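You operate a simulated robot arm through the tools that you are given. There is no shell and no other tool.

Carry out the task below with a simulated robot arm. There is one attempt and no reset: what you move stays moved.

Task
Turn the grey microscope's round stage at 4x until the grain looks orange.
Fine: analyser and purple slider pushed in; the screen says GOOD.

It is judged by the outcome, as a careful person would: the job done as asked, and still so three seconds after it is handed in. It fails if anything else is knocked over, pushed out of place, dropped, spilled or broken.

Robot
A 6-joint arm with a two-finger gripper, fixed in place. Base frame: the origin is at the foot of the arm, x ahead of it, y to its left, z up. Lengths are in mm, angles in rad, forces in N, time in s.
Its first joint turns from -2.897 to 2.897 rad. Payload 2.54 kg.
Tool frame: the origin (TCP) lies between the finger pads and is the grasp point; the fingertips stand 30 mm ahead of it; z points along the fingers, y is the line along which they close. Largest opening 116 mm; the body of the gripper starts 95 mm behind the TCP.
Orientation is told as [roll, pitch, yaw] about the base's x, y, z axes, in that order, counted from this pose: with the fingers straight down and closing along the base's y, the tool's x points along the base's -x, its y along +y and its z along -z.

Tools
- The arm moves only by the tool nudge_tool. Its argument "moves" is text: rows parted by semicolons, each of 6 numbers parted by spaces: the shift along the tool's x, y, z in mm, then the turn, a rotation vector about the tool's x, y, z in rad. In form: x y z ax ay az; .... A call has 1 to 20 rows; each row shifts and turns the commanded pose from where the row before left it, along the tool's axes as they then stand. "grip" is the closure in counts, from 0 (fully open) to 255 (shut), set as the call begins (left out, the last holds). A row lasts 0.2 s, in which the tool goes at most 50 mm and 0.15 rad; a call with a longer step from one row to the next is refused whole, and so is a gripper value outside its range. A pose out of reach is approached as far as the arm can. The call stops where the force on the tool passes 70 N (or 10 N more than at its start, if that is more) or the arm is blocked; 0.2 s more then pass. Each finger travels about 72 mm/s and halts on what it meets, pressing with about 23 N; the grip force reading is that of the motor and also rises with nothing between the fingers. The clock runs only during rows and for 0.2 s after the last one: add rows that do not move to give the fingers time. The reply holds the time, the measured pose of the TCP, the force on the tool along the base axes, the opening and the grip force, in the units named above and with some noise, with the torque about the TCP (base axes, N m) and any sound that the robot's microphone picked up, and new pictures: "pictures" is both (left out), scene, wrist or none.
- Cameras (640 x 400 px; columns grow to the right, rows downward): "scene" is fixed at [51.1, -500.6, 1540.1]; the picture's right is [0.37, -0.93, 0.00], its down [-0.49, -0.20, -0.85] and it looks along [0.79, 0.32, -0.53] (base axes); focal length 322 px, centre (320, 200). "wrist" rides on the gripper at [69, -15, -122] in the tool frame; the picture's right is [0.21, 0.98, 0.00], its down [-0.83, 0.18, -0.53] and it looks along [-0.52, 0.12, 0.85] (tool axes); focal length 251 px, centre (320, 200). There is no depth. A picture from a camera that has moved, and an enlarged one, comes with that camera's place and axes in the base frame and with its lens.
- inspect(camera, box): a new picture of the part [left, top, right, bottom] of that camera's present view, enlarged. No time passes.
- finish_job(): hands the job in; it is judged then, once.

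Nothing tells you positions but the pictures and the camera data. Unless the task says otherwise, let go and move clear before handing in.

The tools are called as name(argument=value, ...) on one line, values as JSON. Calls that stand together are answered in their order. nudge_tool: Moves the arm, as the interface text tells. Its arguments: {"type":"object","properties":{"moves":{"type":"string"},"grip":{"type":"number"},"pictures":{"type":"string","enum":["both","scene","wrist","none"]}},"required":["moves"]} The other tools are called the same way: inspect (camera, box) takes an enlarged picture of a part of a camera's view; finish_job () hands the job in.

At the start:

```text
time_s: 0.0
ee_pos: [414.1, -58.6, 1220.7]
tcp_rot: [0.0, -0.001, 0.0]
ft_force: [-0.9, -0.1, -0.5]
wrist_torque: [-0.01, 0.03, -0.01]
gripper_width: 116.1
grip_force: 0.1
```

scene: 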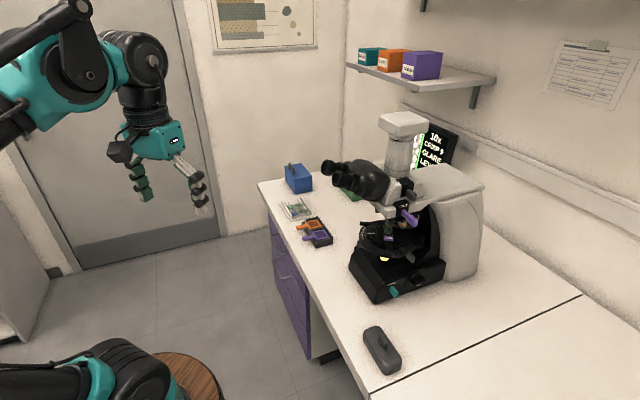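
wrist: 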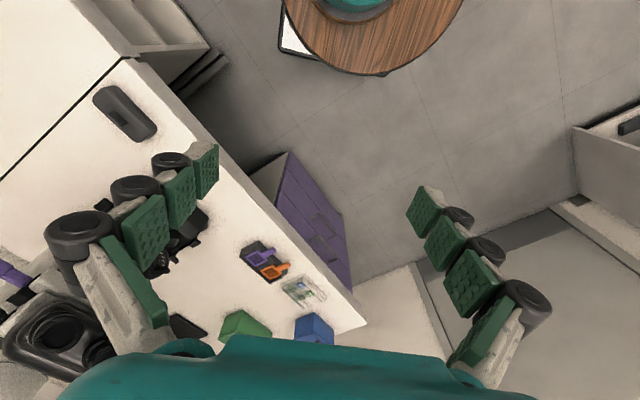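

I see a grey microscope on a bench with a screen behind it, plus a slider tray on the bench. I'll look closer at the parts before moving.

inspect(camera="scene", box=[320, 100, 500, 310])

inspect(camera="scene", box=[400, 110, 480, 180])

inspect(camera="scene", box=[270, 150, 370, 260])

inspect(camera="scene", box=[345, 190, 445, 310])

inspect(camera="scene", box=[530, 30, 640, 130])

inspect(camera="scene", box=[200, 0, 330, 60])

```text
1.90 times, centred on (410, 205) of scene
camera zoom: at [51.1, -500.6, 1540.1], right [0.37, -0.93, 0.0], down [-0.49, -0.2, -0.85], along [0.79, 0.32, -0.53], focal length 614 px, centre (149, 190)
```

zoom: 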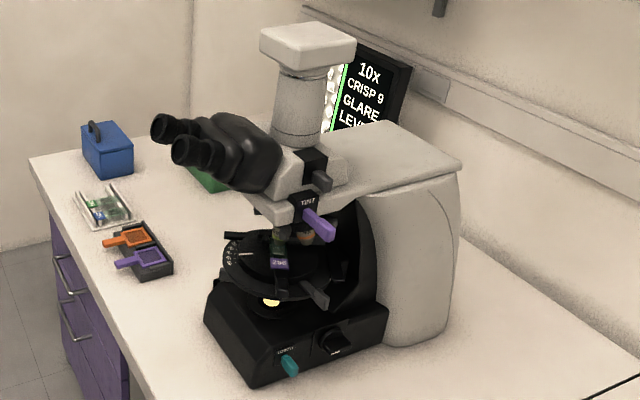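

```text
5.71 times, centred on (440, 145) of scene
camera zoom: at [51.1, -500.6, 1540.1], right [0.37, -0.93, 0.0], down [-0.49, -0.2, -0.85], along [0.79, 0.32, -0.53], focal length 1842 px, centre (-366, 514)
```

zoom: 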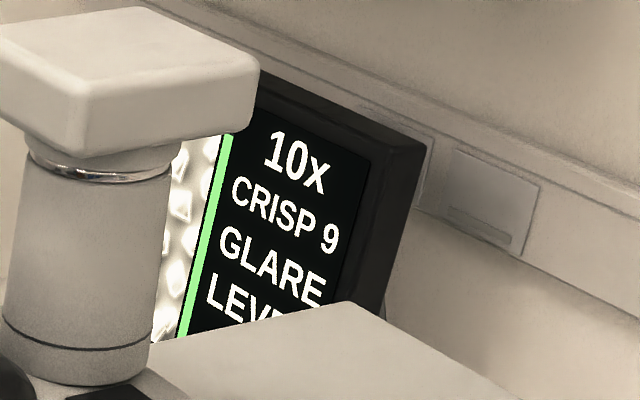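

```text
3.64 times, centred on (320, 205) of scene
camera zoom: at [51.1, -500.6, 1540.1], right [0.37, -0.93, 0.0], down [-0.49, -0.2, -0.85], along [0.79, 0.32, -0.53], focal length 1172 px, centre (320, 182)
```

zoom: 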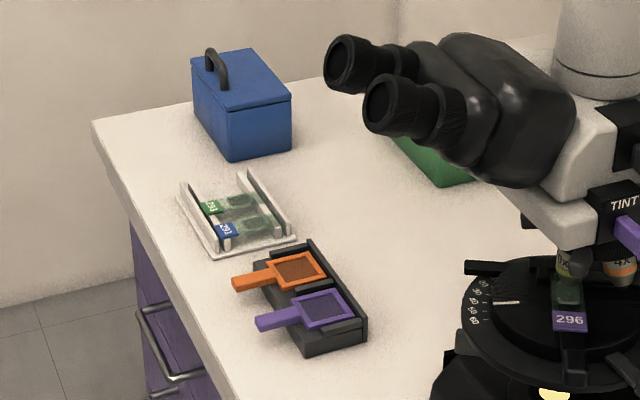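

```text
3.33 times, centred on (395, 250) of scene
camera zoom: at [51.1, -500.6, 1540.1], right [0.37, -0.93, 0.0], down [-0.49, -0.2, -0.85], along [0.79, 0.32, -0.53], focal length 1074 px, centre (70, 33)
```

zoom: 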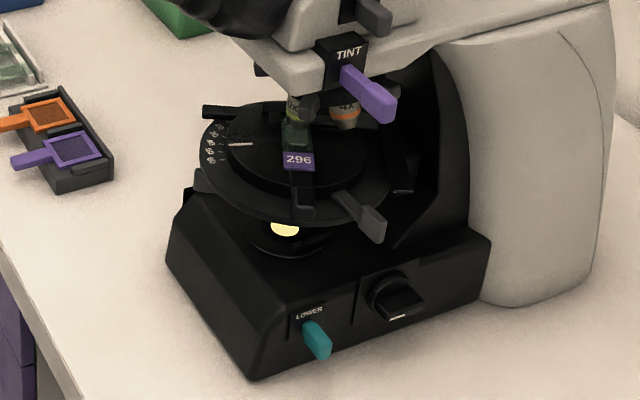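

```text
4.00 times, centred on (585, 80) of scene
camera zoom: at [51.1, -500.6, 1540.1], right [0.37, -0.93, 0.0], down [-0.49, -0.2, -0.85], along [0.79, 0.32, -0.53], focal length 1289 px, centre (-740, 680)
```

zoom: 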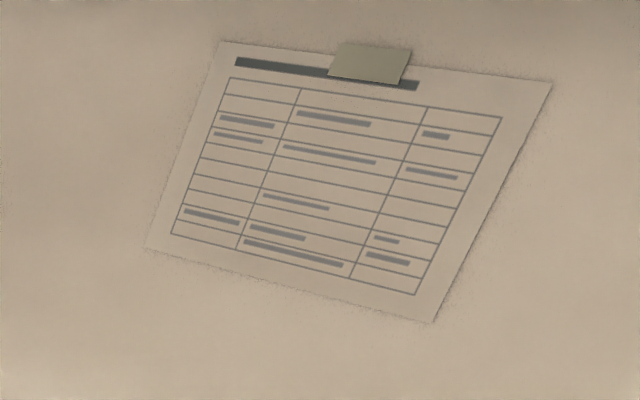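

```text
4.92 times, centred on (265, 30) of scene
camera zoom: at [51.1, -500.6, 1540.1], right [0.37, -0.93, 0.0], down [-0.49, -0.2, -0.85], along [0.79, 0.32, -0.53], focal length 1587 px, centre (591, 1037)
```

zoom: 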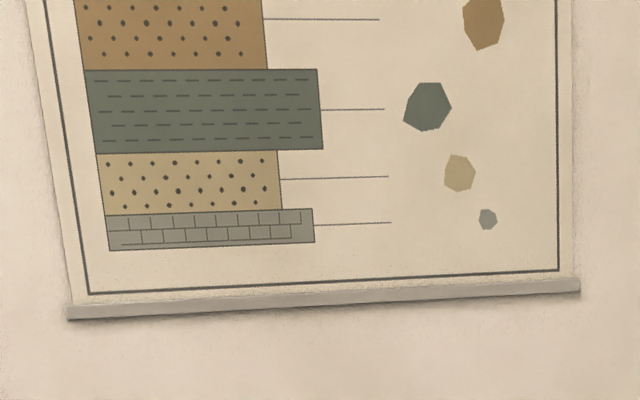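

The microscope appears to face the robot, with the TINT, LOWER and lamp controls on its right-hand side, and the screen shows 10X now. I'll turn the wrist towards the bench to get a better look.

nudge_tool(moves="0 0 0 0 0 0.131; 0 0 0 0 0 0.131; 0 0 0 0 0 0.131; 0 0 0 0 0 0.131; 0 0 0 0 0 0.131; 0 0 0 0 0 0.13; 0 0 0 0 -0.14 0; 0 0 0 0 -0.14 0; 0 0 0 0 -0.14 0; 0 0 0 0 -0.14 0", grip=0)

```text
time_s: 2.2
ee_pos: [415.3, -57.2, 1221.0]
tcp_rot: [0.002, -0.561, -0.785]
ft_force: [-0.3, 0.7, 0.0]
wrist_torque: [-0.01, -0.01, -0.01]
gripper_width: 116.1
grip_force: 0.0
camera wrist: at [317.5, 19.8, 1286.1], right [0.56, 0.82, -0.11], down [0.42, -0.17, 0.89], along [0.71, -0.55, -0.44], focal length 251 px, centre (320, 200)
```

scene: 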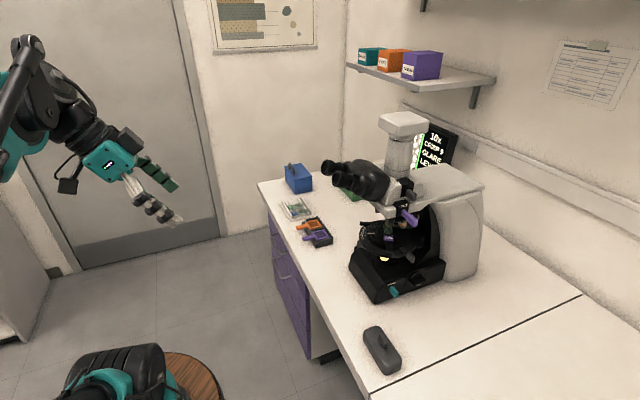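
wrist: 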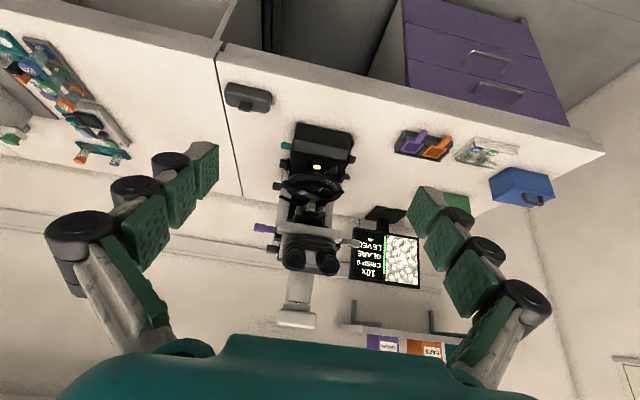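

The wrist view is upside down, but it shows the microscope front and the whole screen. I'll enlarge both.

inspect(camera="wrist", box=[345, 220, 425, 290])

inspect(camera="wrist", box=[250, 110, 370, 330])

inspect(camera="wrist", box=[0, 20, 150, 180])

inspect(camera="wrist", box=[380, 110, 560, 220])

```text
5.71 times, centred on (385, 255) of wrist
camera zoom: at [317.5, 19.8, 1286.1], right [0.56, 0.82, -0.11], down [0.42, -0.17, 0.89], along [0.71, -0.55, -0.44], focal length 1437 px, centre (-51, -114)
```

zoom: 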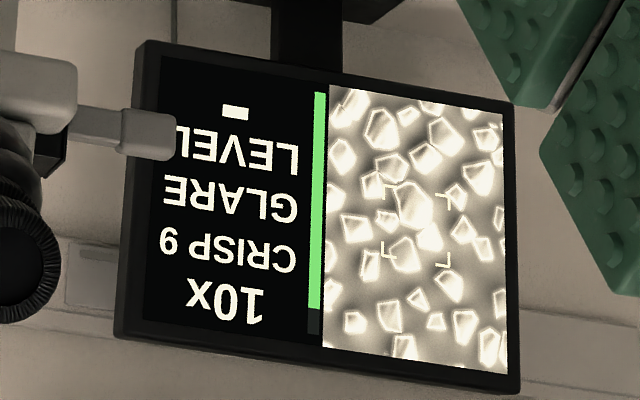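

```text
1.82 times, centred on (310, 220) of wrist
camera zoom: at [317.5, 19.8, 1286.1], right [0.56, 0.82, -0.11], down [0.42, -0.17, 0.89], along [0.71, -0.55, -0.44], focal length 457 px, centre (338, 164)
```

zoom: 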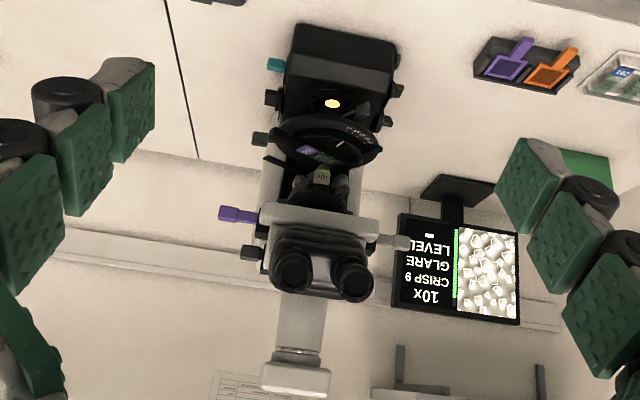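

```text
2.50 times, centred on (75, 100) of wrist
camera zoom: at [317.5, 19.8, 1286.1], right [0.56, 0.82, -0.11], down [0.42, -0.17, 0.89], along [0.71, -0.55, -0.44], focal length 629 px, centre (932, 450)
```

zoom: 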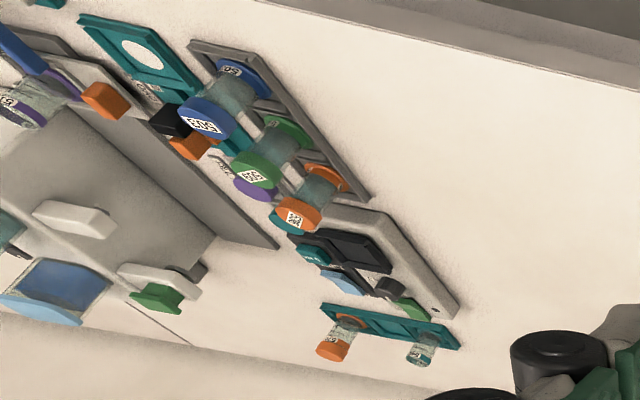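

```text
3.56 times, centred on (470, 165) of wrist
camera zoom: at [317.5, 19.8, 1286.1], right [0.56, 0.82, -0.11], down [0.42, -0.17, 0.89], along [0.71, -0.55, -0.44], focal length 894 px, centre (-213, 324)
```

zoom: 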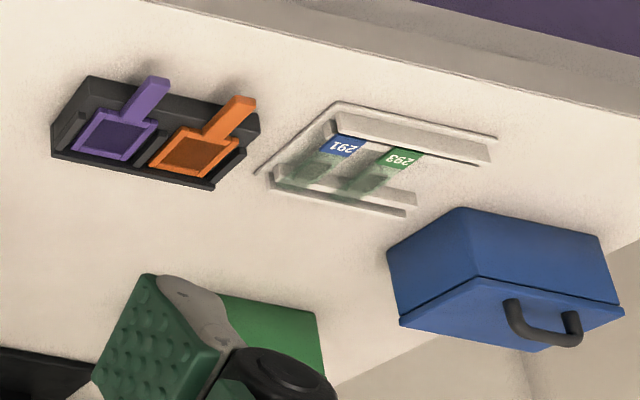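

I triangulate the purple TINT knob tip at about (716, -478, 1086) and the stage lever tip at about (750, -484, 943), both on the microscope's right side. I'll swing the tool round to that side and lay it horizontal, well clear of everything.

nudge_tool(moves="0 0 0 0 0.14 0; 0 0 0 0 0.14 0; 0 0 0 0 0.14 0; 0 0 0 0 0.14 0; -25 -40 0 0 0 0; -25 -40 0 0 0 0; -25 -40 0 0 0 0; -25 -40 0 0 0 0; -25 -40 0 0 0 0; -25 -40 0 0 0 0; -25 -40 0 0 0 0; 0 0 0 -0.14 0 0; 0 0 0 -0.14 0 0; 0 0 0 -0.14 0 0; 0 0 0 -0.14 0 0; 0 0 0 -0.14 0 0", grip=0)

```text
time_s: 5.6
ee_pos: [342.0, -380.1, 1220.0]
tcp_rot: [0.695, -0.008, -0.789]
ft_force: [-0.7, 0.5, -0.3]
wrist_torque: [-0.03, 0.03, 0.0]
gripper_width: 115.9
grip_force: 0.1
camera wrist: at [230.1, -392.6, 1303.3], right [0.38, 0.68, 0.62], down [0.44, -0.73, 0.53], along [0.82, 0.07, -0.57], focal length 251 px, centre (320, 200)
```

scene: 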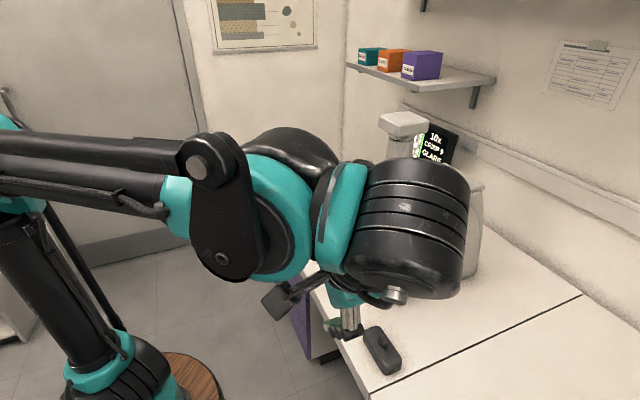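
wrist: 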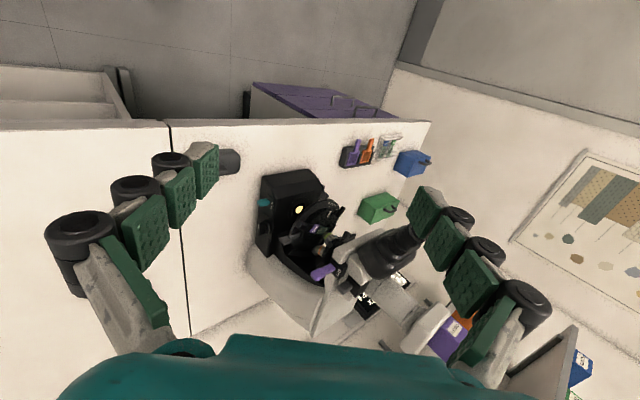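

The wrist now looks at the microscope from its right side, but the image is tilted. I'll finish levelling the tool and roll it so the camera rides on top.

nudge_tool(moves="0 0 0 -0.145 0 0; 0 0 0 -0.145 0 0; 0 0 0 -0.145 0 0; 0 0 0 -0.145 0 0; 0 0 0 -0.145 0 0; 0 0 0 -0.145 0 0; 0 0 0 0 0 0.143; 0 0 0 0 0 0.143; 0 0 0 0 0 0.143; 0 0 0 0 0 0.143; 0 0 0 0 0 0.143; 0 0 0 0 0 0.143; 0 0 0 0 0 0.143; 0 0 0 0 0 0.143; 0 0 0 0 0 0.143; 0 0 0 0 0 0.143; 0 0 0 0 0 0.143")

```text
time_s: 9.2
ee_pos: [543.2, -347.7, 1220.3]
tcp_rot: [0.54, 1.529, -1.843]
ft_force: [0.4, -0.6, 0.6]
wrist_torque: [-0.01, 0.02, 0.03]
gripper_width: 116.2
grip_force: 0.0
out of reach, approached as far as the arm can: row 1, 2, 3, 4, 5, 6
camera wrist: at [444.9, -415.1, 1292.2], right [0.67, -0.7, 0.24], down [-0.27, -0.53, -0.8], along [0.69, 0.47, -0.55], focal length 251 px, centre (320, 200)
```

scene: 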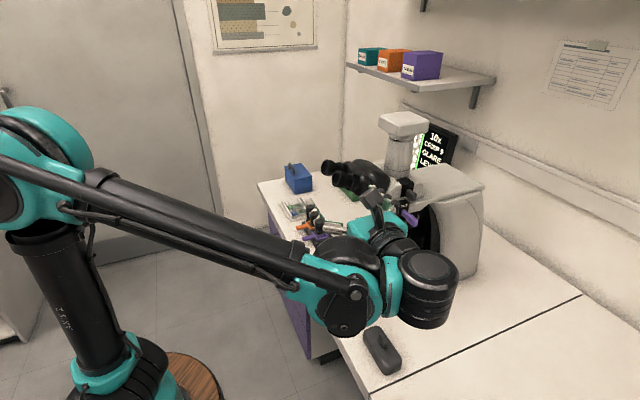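
wrist: 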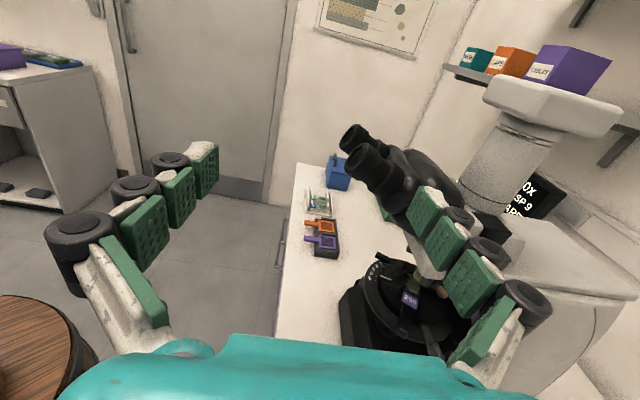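

The tool is now level, pointing along the microscope's left-right direction with the camera on top. I'll back off sideways and move along to face the microscope's right-hand controls.

nudge_tool(moves="0 0 -45 0 0 0; 0 0 -45 0 0 0; -10 20 -40 0 0 0; -20 40 -8 0 0 0; -20 40 0 0 0 0; -20 40 0 0 0 0; -20 40 0 0 0 0; -20 40 0 0 0 0")

```text
time_s: 11.0
ee_pos: [694.0, -575.9, 1119.9]
tcp_rot: [0.585, 1.529, -1.796]
ft_force: [-0.6, 0.2, 0.9]
wrist_torque: [-0.06, 0.04, -0.01]
gripper_width: 116.0
grip_force: 0.0
out of reach, approached as far as the arm can: row 1, 2, 3
camera wrist: at [596.9, -644.4, 1190.9], right [0.67, -0.7, 0.24], down [-0.27, -0.53, -0.8], along [0.69, 0.48, -0.55], focal length 251 px, centre (320, 200)
```

scene: 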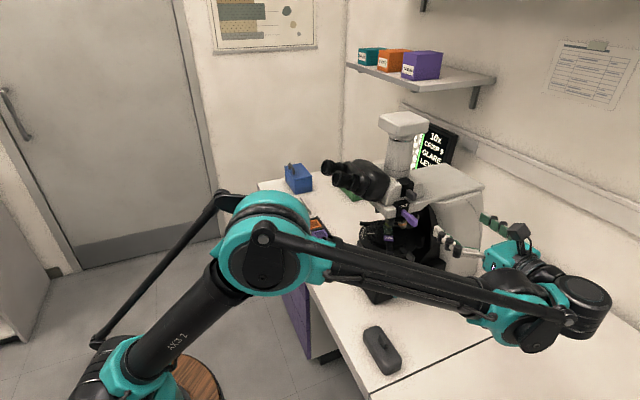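
wrist: 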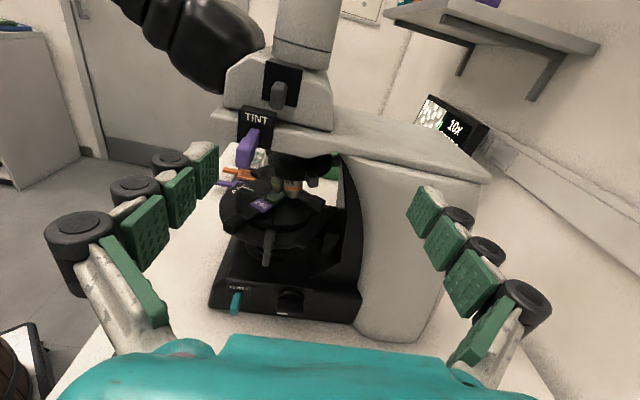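

Good view of the right side: TINT slider, analyser knob above it, stage with lever, LOWER slider and a knob in the base. I'll enlarge the details.

inspect(camera="wrist", box=[200, 130, 360, 230])

inspect(camera="wrist", box=[200, 220, 360, 320])

inspect(camera="wrist", box=[210, 40, 340, 170])

inspect(camera="wrist", box=[410, 85, 500, 160])

```text
4.00 times, centred on (280, 180) of wrist
camera zoom: at [596.9, -644.4, 1190.9], right [0.67, -0.7, 0.24], down [-0.27, -0.53, -0.8], along [0.69, 0.48, -0.55], focal length 1006 px, centre (480, 280)
```

zoom: 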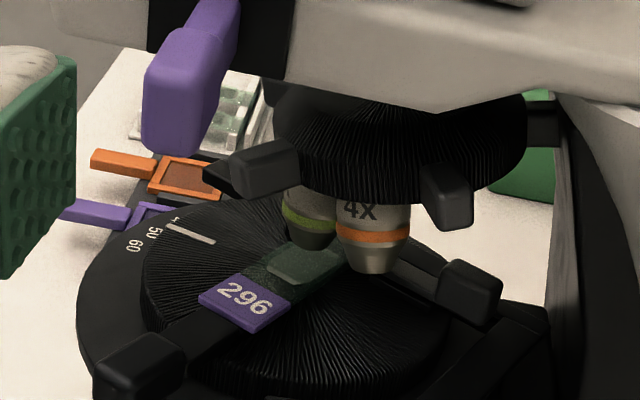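

```text
4.00 times, centred on (280, 270) of wrist
camera zoom: at [596.9, -644.4, 1190.9], right [0.67, -0.7, 0.24], down [-0.27, -0.53, -0.8], along [0.69, 0.48, -0.55], focal length 1006 px, centre (480, -80)
```

zoom: 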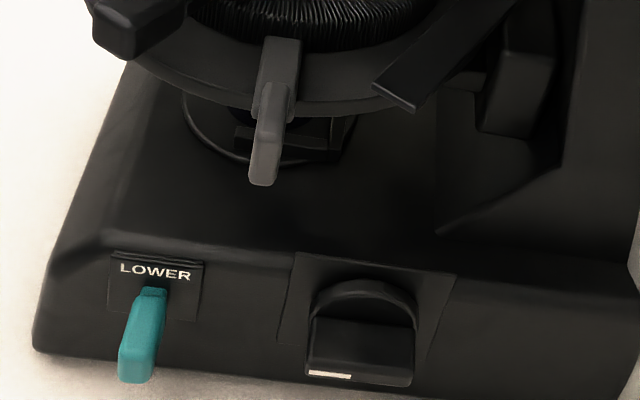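

```text
3.08 times, centred on (275, 105) of wrist
camera zoom: at [596.9, -644.4, 1190.9], right [0.67, -0.7, 0.24], down [-0.27, -0.53, -0.8], along [0.69, 0.48, -0.55], focal length 774 px, centre (458, 492)
```

zoom: 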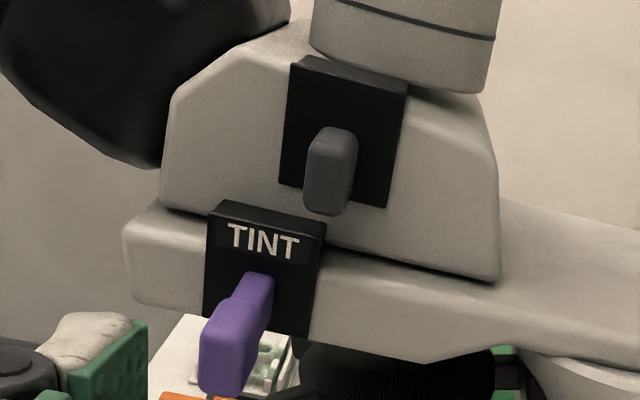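

```text
5.33 times, centred on (455, 122) of wrist
camera zoom: at [596.9, -644.4, 1190.9], right [0.67, -0.7, 0.24], down [-0.27, -0.53, -0.8], along [0.69, 0.48, -0.55], focal length 1341 px, centre (-400, 613)
```

zoom: 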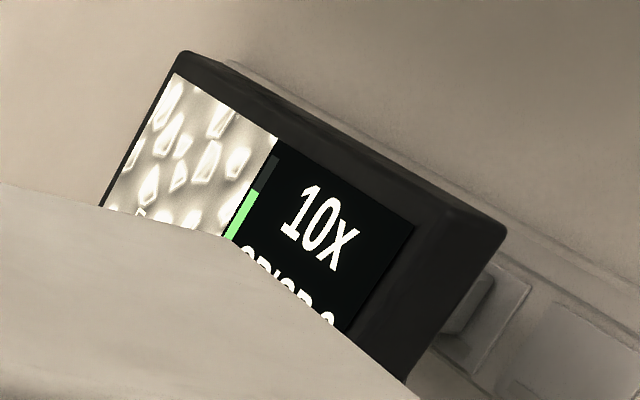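

The nosepiece has black lugs and carries 4X (orange ring) just to the right of the 10X. I'll close the gripper, square up the tool, and line the fingertips up with the purple TINT knob first.

nudge_tool(moves="0 0 0 0.025 0.035 0.023; -8 -15 0 0 0 0; -8 -15 0 0 0 0; -8 -15 0 0 0 0; -5 -13 0 0 0 0; 0 0 0 0 0 0", grip=255)

```text
time_s: 12.4
ee_pos: [655.3, -533.6, 1090.7]
tcp_rot: [-0.223, 1.571, -2.583]
ft_force: [1.3, -0.2, 0.8]
wrist_torque: [-0.01, -0.02, -0.03]
gripper_width: 0.0
grip_force: 23.0
camera wrist: at [558.8, -608.7, 1159.3], right [0.69, -0.69, 0.21], down [-0.25, -0.51, -0.83], along [0.68, 0.52, -0.52], focal length 251 px, centre (320, 200)
```

scene: 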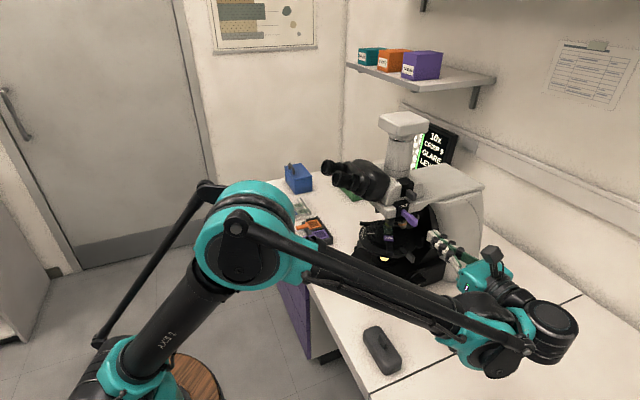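
wrist: 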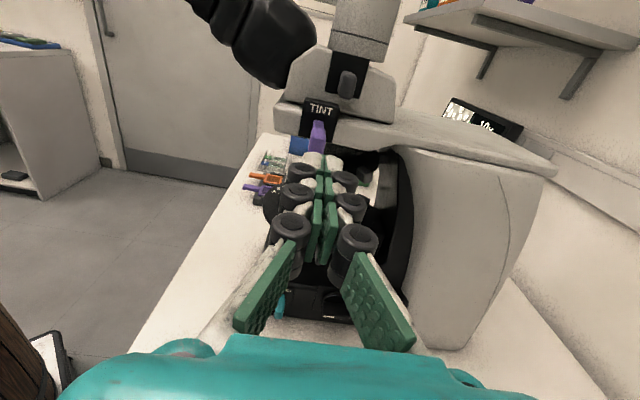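

The fingertips look lined up with the purple knob, about 45 mm short of it. I'll check up close before pushing.

inspect(camera="wrist", box=[260, 60, 400, 200])

inspect(camera="scene", box=[360, 180, 480, 280])

```text
2.86 times, centred on (330, 130) of wrist
camera zoom: at [558.8, -608.7, 1159.3], right [0.69, -0.69, 0.21], down [-0.25, -0.51, -0.83], along [0.68, 0.52, -0.52], focal length 718 px, centre (291, 400)
```

zoom: 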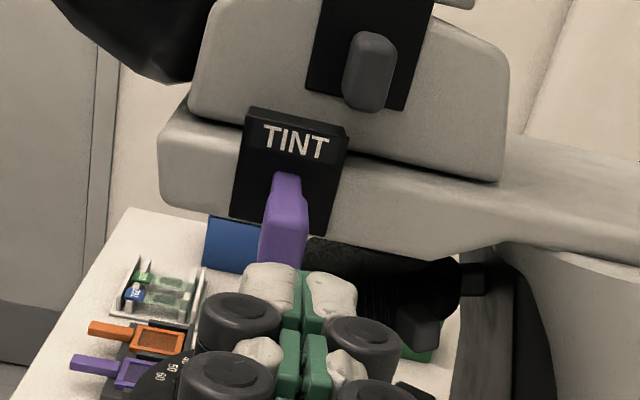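

```text
4.00 times, centred on (420, 230) of scene
camera zoom: at [51.1, -500.6, 1540.1], right [0.37, -0.93, 0.0], down [-0.49, -0.2, -0.85], along [0.79, 0.32, -0.53], focal length 1289 px, centre (-80, 80)
```

zoom: 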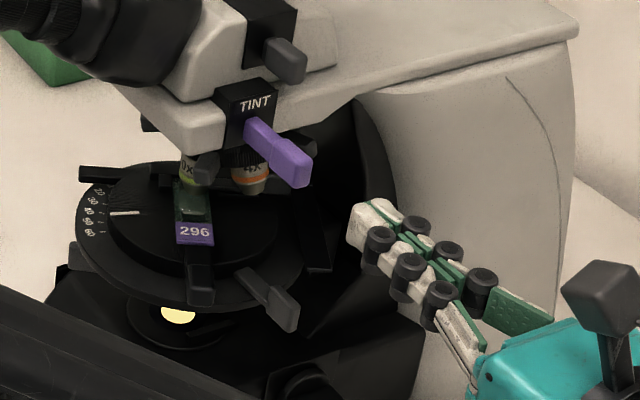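

Alignment looks good, with the knob very slightly to the left. I'll approach and then push gently in short steps, watching the force.

nudge_tool(moves="1 -3 15 0 0 0; 0 0 15 0 0 0; 0 0 8 0 0 0; 0 0 5 0 0 0; 0 0 5 0 0 0")

```text
time_s: 13.6
ee_pos: [686.4, -498.9, 1091.9]
tcp_rot: [-0.252, 1.57, -2.61]
ft_force: [1.0, -0.9, -0.8]
wrist_torque: [-0.01, 0.01, -0.01]
gripper_width: 0.0
grip_force: 23.2
camera wrist: at [589.7, -573.4, 1160.3], right [0.69, -0.69, 0.21], down [-0.25, -0.51, -0.83], along [0.68, 0.52, -0.52], focal length 251 px, centre (320, 200)
```

scene: 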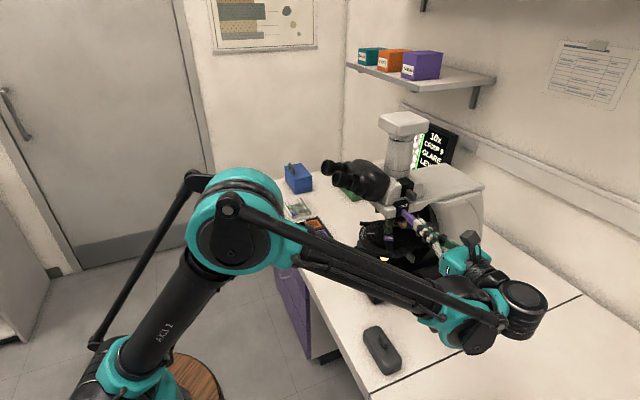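
wrist: 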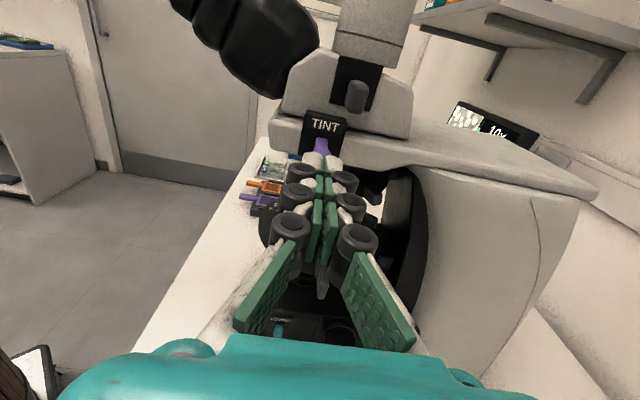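

The fingertips are now at the knob face. I'll push in small steps.

nudge_tool(moves="0 0 5 0 0 0; 0 0 5 0 0 0; 0 0 5 0 0 0", pictures="none")

inspect(camera="scene", box=[360, 180, 480, 280])

```text
time_s: 14.4
ee_pos: [696.8, -489.1, 1092.5]
tcp_rot: [-0.239, 1.57, -2.597]
ft_force: [-0.2, 0.1, 0.0]
wrist_torque: [-0.03, 0.01, -0.01]
gripper_width: 0.1
grip_force: 28.5
```

```text
4.00 times, centred on (420, 230) of scene
camera zoom: at [51.1, -500.6, 1540.1], right [0.37, -0.93, 0.0], down [-0.49, -0.2, -0.85], along [0.79, 0.32, -0.53], focal length 1289 px, centre (-80, 80)
```

zoom: 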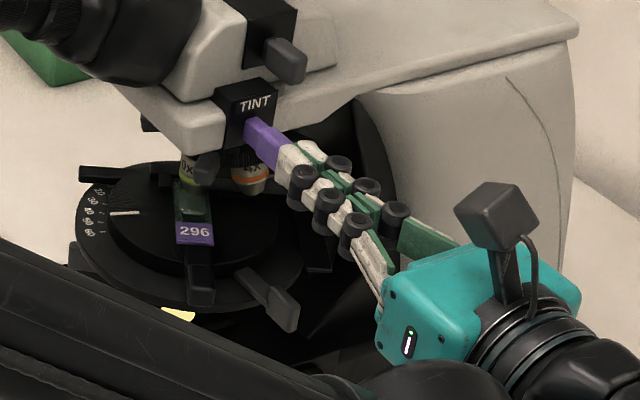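

Still no force; the knob may be sliding freely or just touching. I'll continue in small steps.

nudge_tool(moves="0 0 4 0 0 0; 0 0 4 0 0 0; 0 0 4 0 0 0", pictures="wrist")

inspect(camera="scene", box=[360, 180, 480, 280])

inspect(camera="wrist", box=[260, 80, 400, 200])

```text
time_s: 15.2
ee_pos: [704.5, -480.1, 1092.6]
tcp_rot: [-0.29, 1.572, -2.65]
ft_force: [-9.7, -5.7, -2.1]
wrist_torque: [-0.04, 0.01, 0.05]
gripper_width: 6.2
grip_force: 28.6
camera wrist: at [607.9, -554.7, 1160.6], right [0.69, -0.69, 0.21], down [-0.25, -0.51, -0.83], along [0.68, 0.51, -0.52], focal length 251 px, centre (320, 200)
```

wrist: 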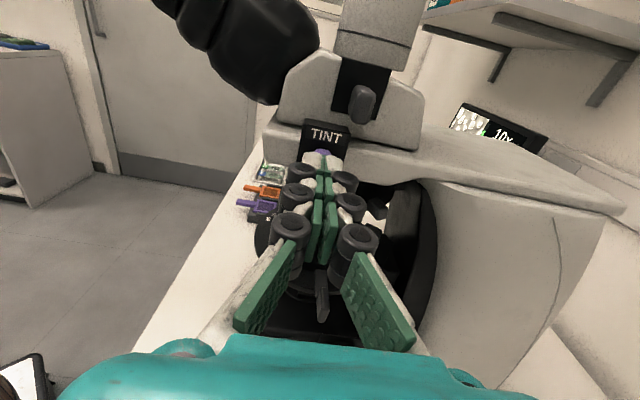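

```text
4.00 times, centred on (420, 230) of scene
camera zoom: at [51.1, -500.6, 1540.1], right [0.37, -0.93, 0.0], down [-0.49, -0.2, -0.85], along [0.79, 0.32, -0.53], focal length 1289 px, centre (-80, 80)
```

zoom: 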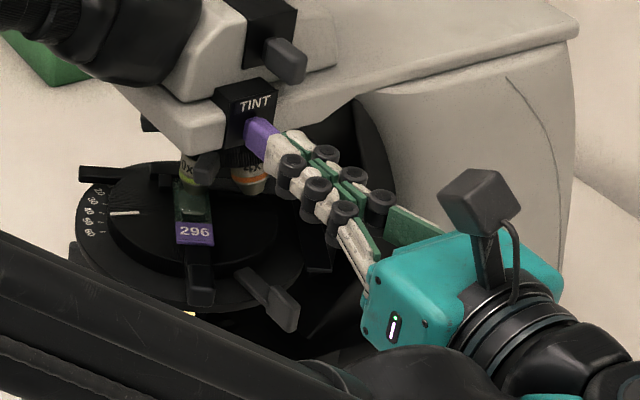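

```text
3.33 times, centred on (330, 140) of wrist
camera zoom: at [607.9, -554.7, 1160.6], right [0.69, -0.69, 0.21], down [-0.25, -0.51, -0.83], along [0.68, 0.51, -0.52], focal length 838 px, centre (287, 400)
```

zoom: 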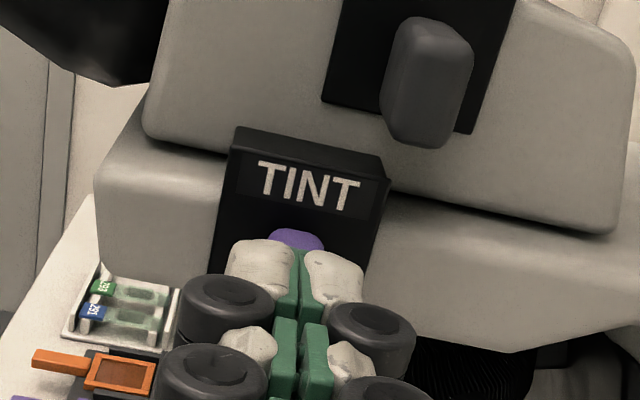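

The knob's rounded end is wedging between the two fingers (opening 6 mm). I'll back off, shift sideways 6 mm so one solid finger bears on it, and push again.

nudge_tool(moves="0 0 -8 0 0 0; 0 0 -8 0 0 0; 0 6 0 0 0 0; 0 0 0 0 0 0; 0 0 8 0 0 0; 0 0 4 0 0 0", pictures="wrist")

inspect(camera="wrist", box=[260, 80, 400, 200])

inspect(camera="scene", box=[360, 180, 480, 280])

```text
time_s: 16.6
ee_pos: [707.8, -487.5, 1093.4]
tcp_rot: [-0.24, 1.571, -2.599]
ft_force: [-0.2, 0.0, -0.8]
wrist_torque: [-0.02, 0.02, -0.01]
gripper_width: 0.0
grip_force: 28.4
camera wrist: at [610.0, -560.9, 1161.1], right [0.69, -0.69, 0.21], down [-0.25, -0.51, -0.83], along [0.68, 0.52, -0.52], focal length 251 px, centre (320, 200)
```

wrist: 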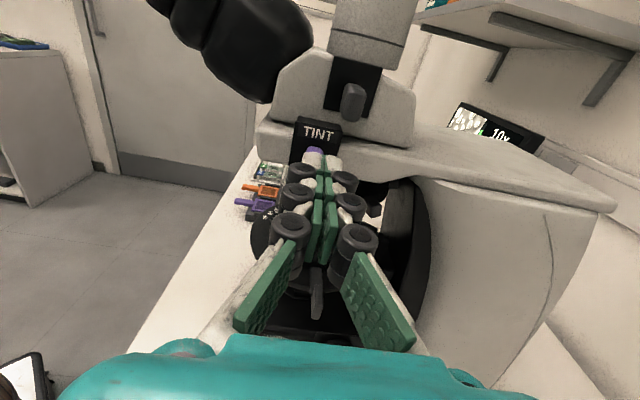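

```text
3.33 times, centred on (330, 140) of wrist
camera zoom: at [610.0, -560.9, 1161.1], right [0.69, -0.69, 0.21], down [-0.25, -0.51, -0.83], along [0.68, 0.52, -0.52], focal length 838 px, centre (287, 400)
```

zoom: 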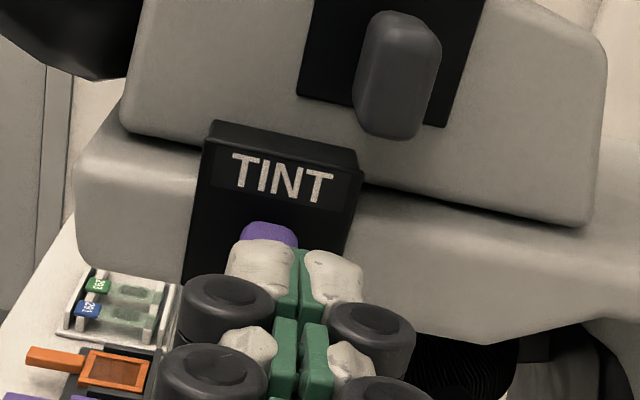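

```text
4.00 times, centred on (420, 230) of scene
camera zoom: at [51.1, -500.6, 1540.1], right [0.37, -0.93, 0.0], down [-0.49, -0.2, -0.85], along [0.79, 0.32, -0.53], focal length 1289 px, centre (-80, 80)
```

zoom: 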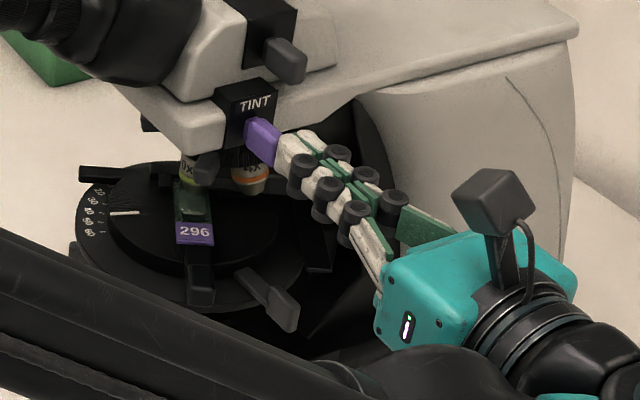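

The slider has moved in a lot, and the left finger is centred on the knob now. I'll push on gently until it stops.

nudge_tool(moves="0 0 4 0 0 0; 0 0 4 0 0 0; 0 0 3 0 0 0", pictures="none")

inspect(camera="scene", box=[360, 180, 480, 280])

inspect(camera="wrist", box=[260, 80, 400, 200])

```text
time_s: 17.4
ee_pos: [710.7, -482.4, 1092.2]
tcp_rot: [-1.915, 1.57, 2.008]
ft_force: [-38.3, -20.4, -3.9]
wrist_torque: [-0.14, 0.21, 0.43]
gripper_width: 5.9
grip_force: 28.4
```

```text
4.00 times, centred on (420, 230) of scene
camera zoom: at [51.1, -500.6, 1540.1], right [0.37, -0.93, 0.0], down [-0.49, -0.2, -0.85], along [0.79, 0.32, -0.53], focal length 1289 px, centre (-80, 80)
```

zoom: 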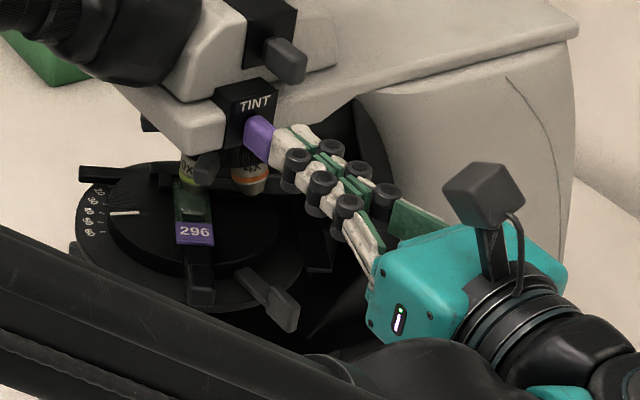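

```text
3.33 times, centred on (330, 140) of wrist
camera zoom: at [614.2, -556.6, 1161.0], right [0.69, -0.69, 0.21], down [-0.25, -0.5, -0.83], along [0.68, 0.51, -0.52], focal length 838 px, centre (287, 400)
```

zoom: 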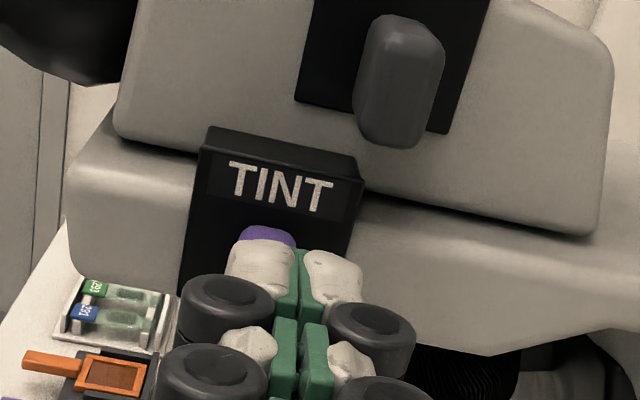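

TINT has met a firm stop after about 25 mm of travel, so it is in. Next I'll back off, rise and shift to the grey analyser knob above it (tip about (754, -457, 1132)).

nudge_tool(moves="0 0 -10 0 0 0; 0 0 -10 0 0 0; 13 6 0 0 0 0; 13 6 0 0 0 0; 13 6 0 0 0 0; 0 0 0 0 0 0")

inspect(camera="wrist", box=[260, 80, 400, 200])

inspect(camera="scene", box=[360, 160, 480, 260])

```text
time_s: 18.8
ee_pos: [711.6, -506.1, 1130.7]
tcp_rot: [-0.24, 1.571, -2.6]
ft_force: [-1.0, 0.2, -0.1]
wrist_torque: [-0.01, 0.0, 0.02]
gripper_width: 0.0
grip_force: 28.7
camera wrist: at [615.6, -580.2, 1199.9], right [0.69, -0.69, 0.21], down [-0.25, -0.51, -0.83], along [0.68, 0.52, -0.52], focal length 251 px, centre (320, 200)
```

scene: 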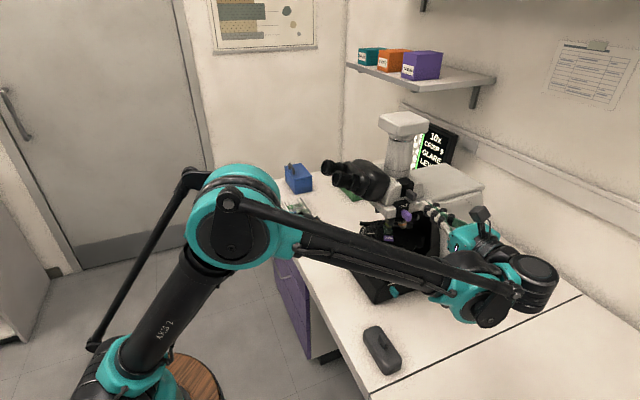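
wrist: 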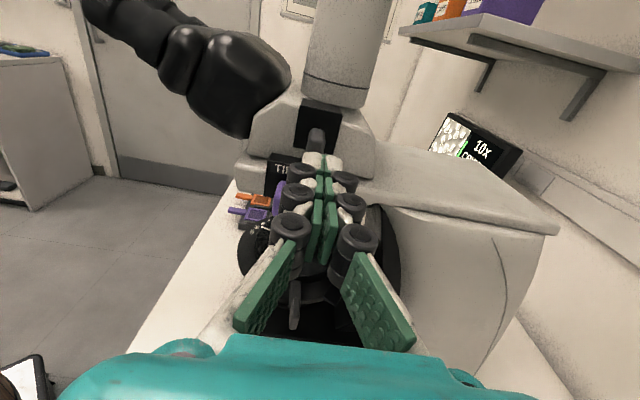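

```text
3.33 times, centred on (330, 140) of wrist
camera zoom: at [615.6, -580.2, 1199.9], right [0.69, -0.69, 0.21], down [-0.25, -0.51, -0.83], along [0.68, 0.52, -0.52], focal length 838 px, centre (287, 400)
```

zoom: 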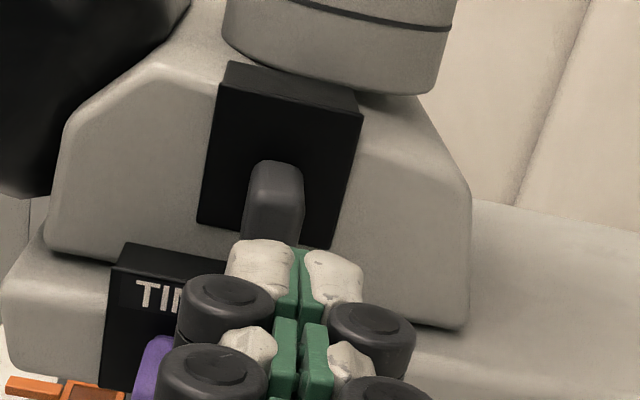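

```text
4.00 times, centred on (420, 210) of scene
camera zoom: at [51.1, -500.6, 1540.1], right [0.37, -0.93, 0.0], down [-0.49, -0.2, -0.85], along [0.79, 0.32, -0.53], focal length 1289 px, centre (-80, 160)
```

zoom: 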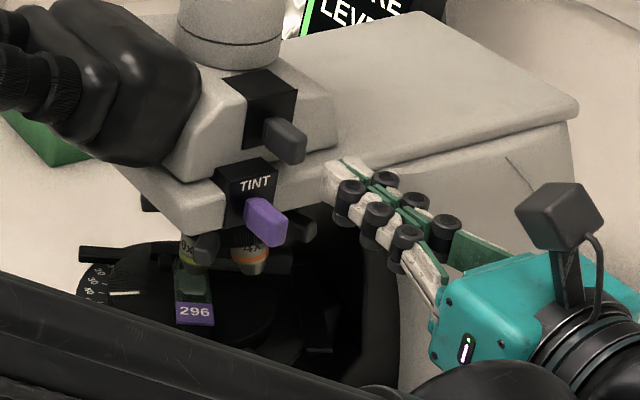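

The TINT knob now sits hard against its housing. The left finger is in line with the analyser knob, so I'll advance and push it.

nudge_tool(moves="0 0 12 0 0 0; 0 0 12 0 0 0; 0 0 6 0 0 0; 0 0 4 0 0 0; 0 0 4 0 0 0", pictures="none")

inspect(camera="wrist", box=[260, 80, 400, 200])

inspect(camera="scene", box=[360, 160, 480, 260])

```text
time_s: 20.0
ee_pos: [736.0, -484.1, 1131.0]
tcp_rot: [3.084, 1.57, 0.722]
ft_force: [-39.9, -29.5, 0.8]
wrist_torque: [0.08, 0.05, 0.3]
gripper_width: 5.8
grip_force: 28.2
```

```text
3.33 times, centred on (330, 140) of wrist
camera zoom: at [638.8, -557.7, 1199.2], right [0.69, -0.69, 0.21], down [-0.25, -0.5, -0.83], along [0.68, 0.51, -0.52], focal length 838 px, centre (287, 400)
```

zoom: 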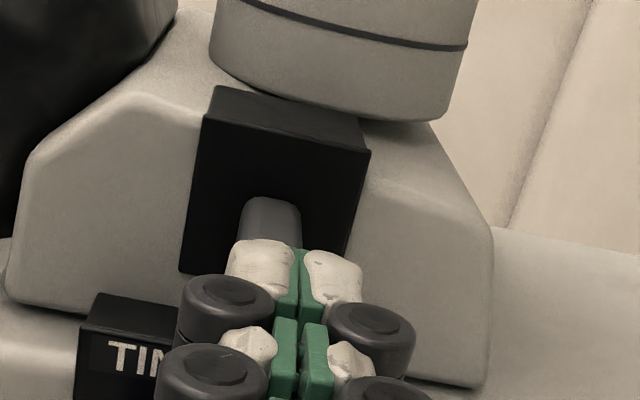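

```text
4.00 times, centred on (420, 210) of scene
camera zoom: at [51.1, -500.6, 1540.1], right [0.37, -0.93, 0.0], down [-0.49, -0.2, -0.85], along [0.79, 0.32, -0.53], focal length 1289 px, centre (-80, 160)
```

zoom: 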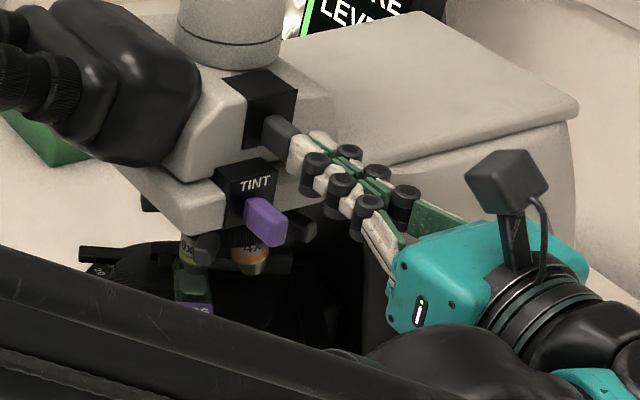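

The analyser knob resists at its original position (about 50 N), and its protrusion matches the pushed-in TINT knob, so it may already be in. I'll back off and check the screen and knobs again.

nudge_tool(moves="0 0 -10 0 0 0; 0 0 -10 0 0 0; 0 0 -10 0 0 0; 30 0 0 0 0 0; 30 0 0 0 0 0; 30 0 0 0 0 0")

inspect(camera="wrist", box=[380, 60, 560, 200])

inspect(camera="scene", box=[360, 160, 480, 260])

inspect(camera="scene", box=[400, 110, 480, 180])

```text
time_s: 21.4
ee_pos: [718.7, -500.4, 1221.7]
tcp_rot: [-0.361, 1.57, -2.719]
ft_force: [0.7, 0.4, -0.2]
wrist_torque: [0.0, -0.01, -0.01]
gripper_width: 0.0
grip_force: 28.1
camera wrist: at [622.3, -575.1, 1289.7], right [0.69, -0.69, 0.21], down [-0.25, -0.51, -0.83], along [0.68, 0.52, -0.52], focal length 251 px, centre (320, 200)
```

scene: 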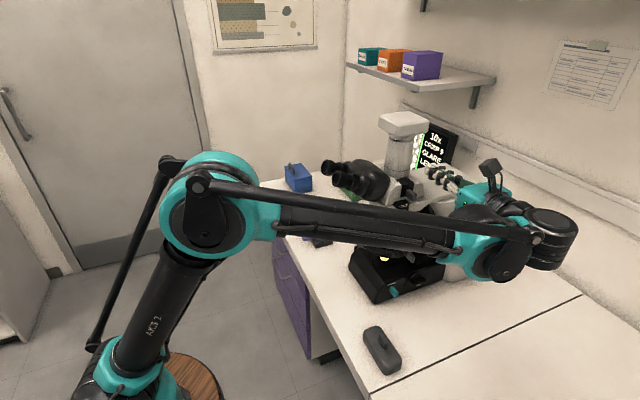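
wrist: 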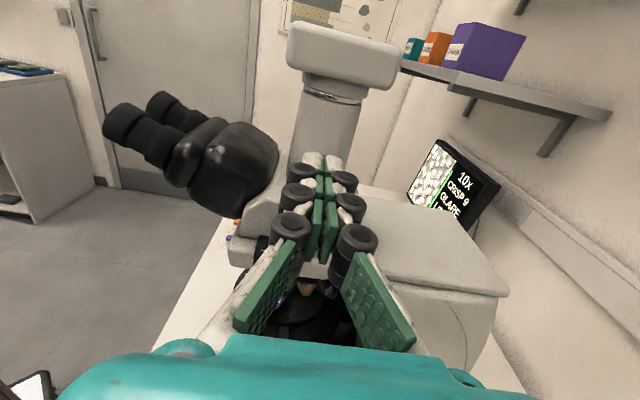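

```text
2.86 times, centred on (470, 130) of wrist
camera zoom: at [622.3, -575.1, 1289.7], right [0.69, -0.69, 0.21], down [-0.25, -0.51, -0.83], along [0.68, 0.52, -0.52], focal length 718 px, centre (-109, 400)
```

zoom: 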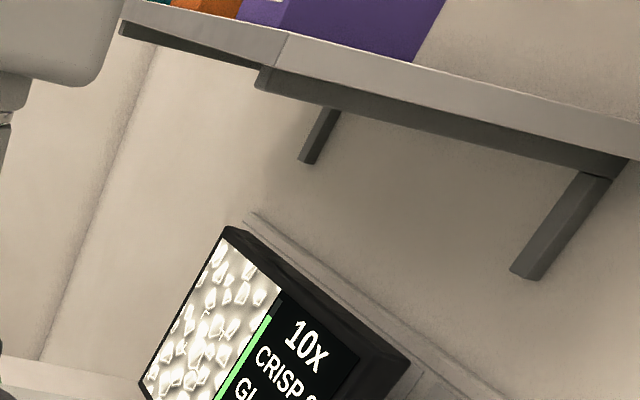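

```text
4.00 times, centred on (420, 210) of scene
camera zoom: at [51.1, -500.6, 1540.1], right [0.37, -0.93, 0.0], down [-0.49, -0.2, -0.85], along [0.79, 0.32, -0.53], focal length 1289 px, centre (-80, 160)
```

zoom: 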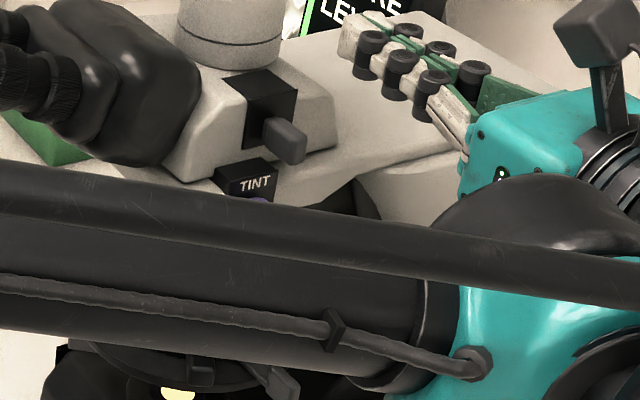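

```text
5.71 times, centred on (440, 145) of scene
camera zoom: at [51.1, -500.6, 1540.1], right [0.37, -0.93, 0.0], down [-0.49, -0.2, -0.85], along [0.79, 0.32, -0.53], focal length 1842 px, centre (-366, 514)
```

zoom: 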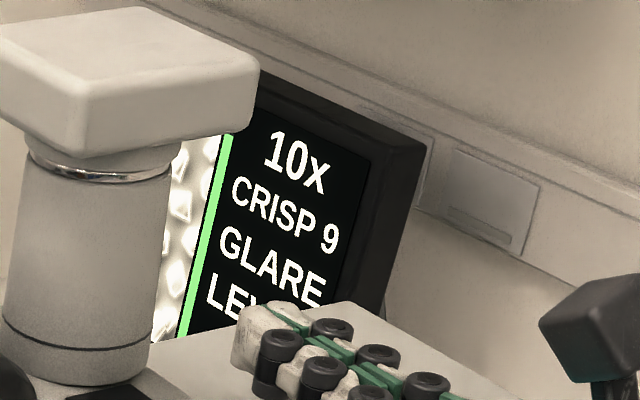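

The screen still reads GLARE at 10X, and I can't yet tell whether that dark-grey knob is the analyser, since there is also a light-grey lever on the microscope's left. I'll swing round to the front-left and look at labels before touching anything more.

nudge_tool(moves="5 -45 0 0 0 0; 10 -45 0 0 0 0; 10 -45 0 0 0 0; 10 -45 0 0 0 0; 10 -45 0 0 0 0; 10 -45 0 0 0 0; 10 -45 0 0 0 0; 10 -45 0 0 0 0; 0 0 0 0 -0.143 0; 0 0 0 0 -0.143 0; 0 0 0 0 -0.143 0; 0 0 0 0 -0.143 0; 0 0 0 0 -0.143 0; 0 0 0 0 -0.143 0; 0 0 0 0 -0.143 0; 0 0 0 0 -0.143 0")

```text
time_s: 24.8
ee_pos: [514.5, -229.2, 1296.7]
tcp_rot: [0.001, 0.425, -2.357]
ft_force: [0.1, 0.1, 0.9]
wrist_torque: [0.04, -0.05, -0.01]
gripper_width: 0.0
grip_force: 28.6
out of reach, approached as far as the arm can: row 6, 7, 8
camera wrist: at [512.5, -208.6, 1435.4], right [0.83, -0.55, 0.09], down [-0.56, -0.81, 0.15], along [-0.01, -0.17, -0.99], focal length 251 px, centre (320, 200)
```

scene: 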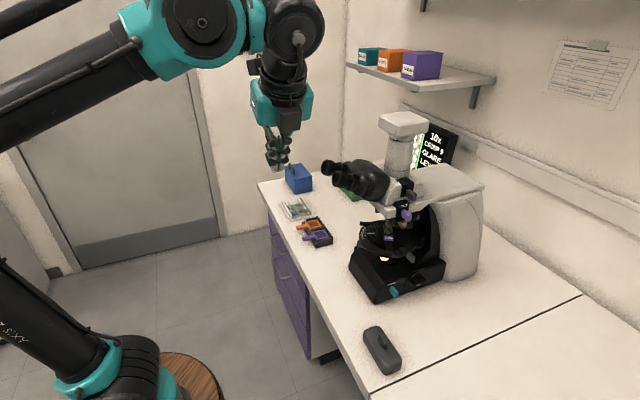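
wrist: 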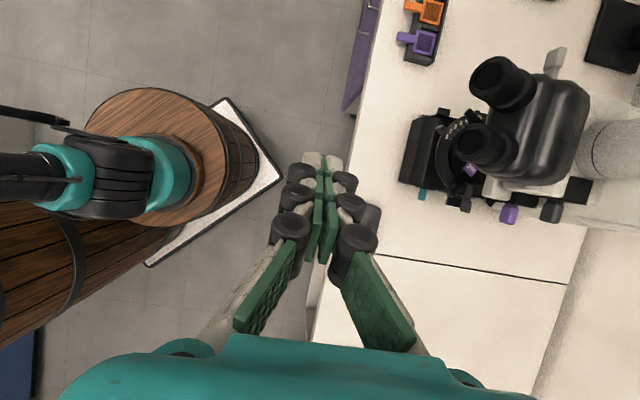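

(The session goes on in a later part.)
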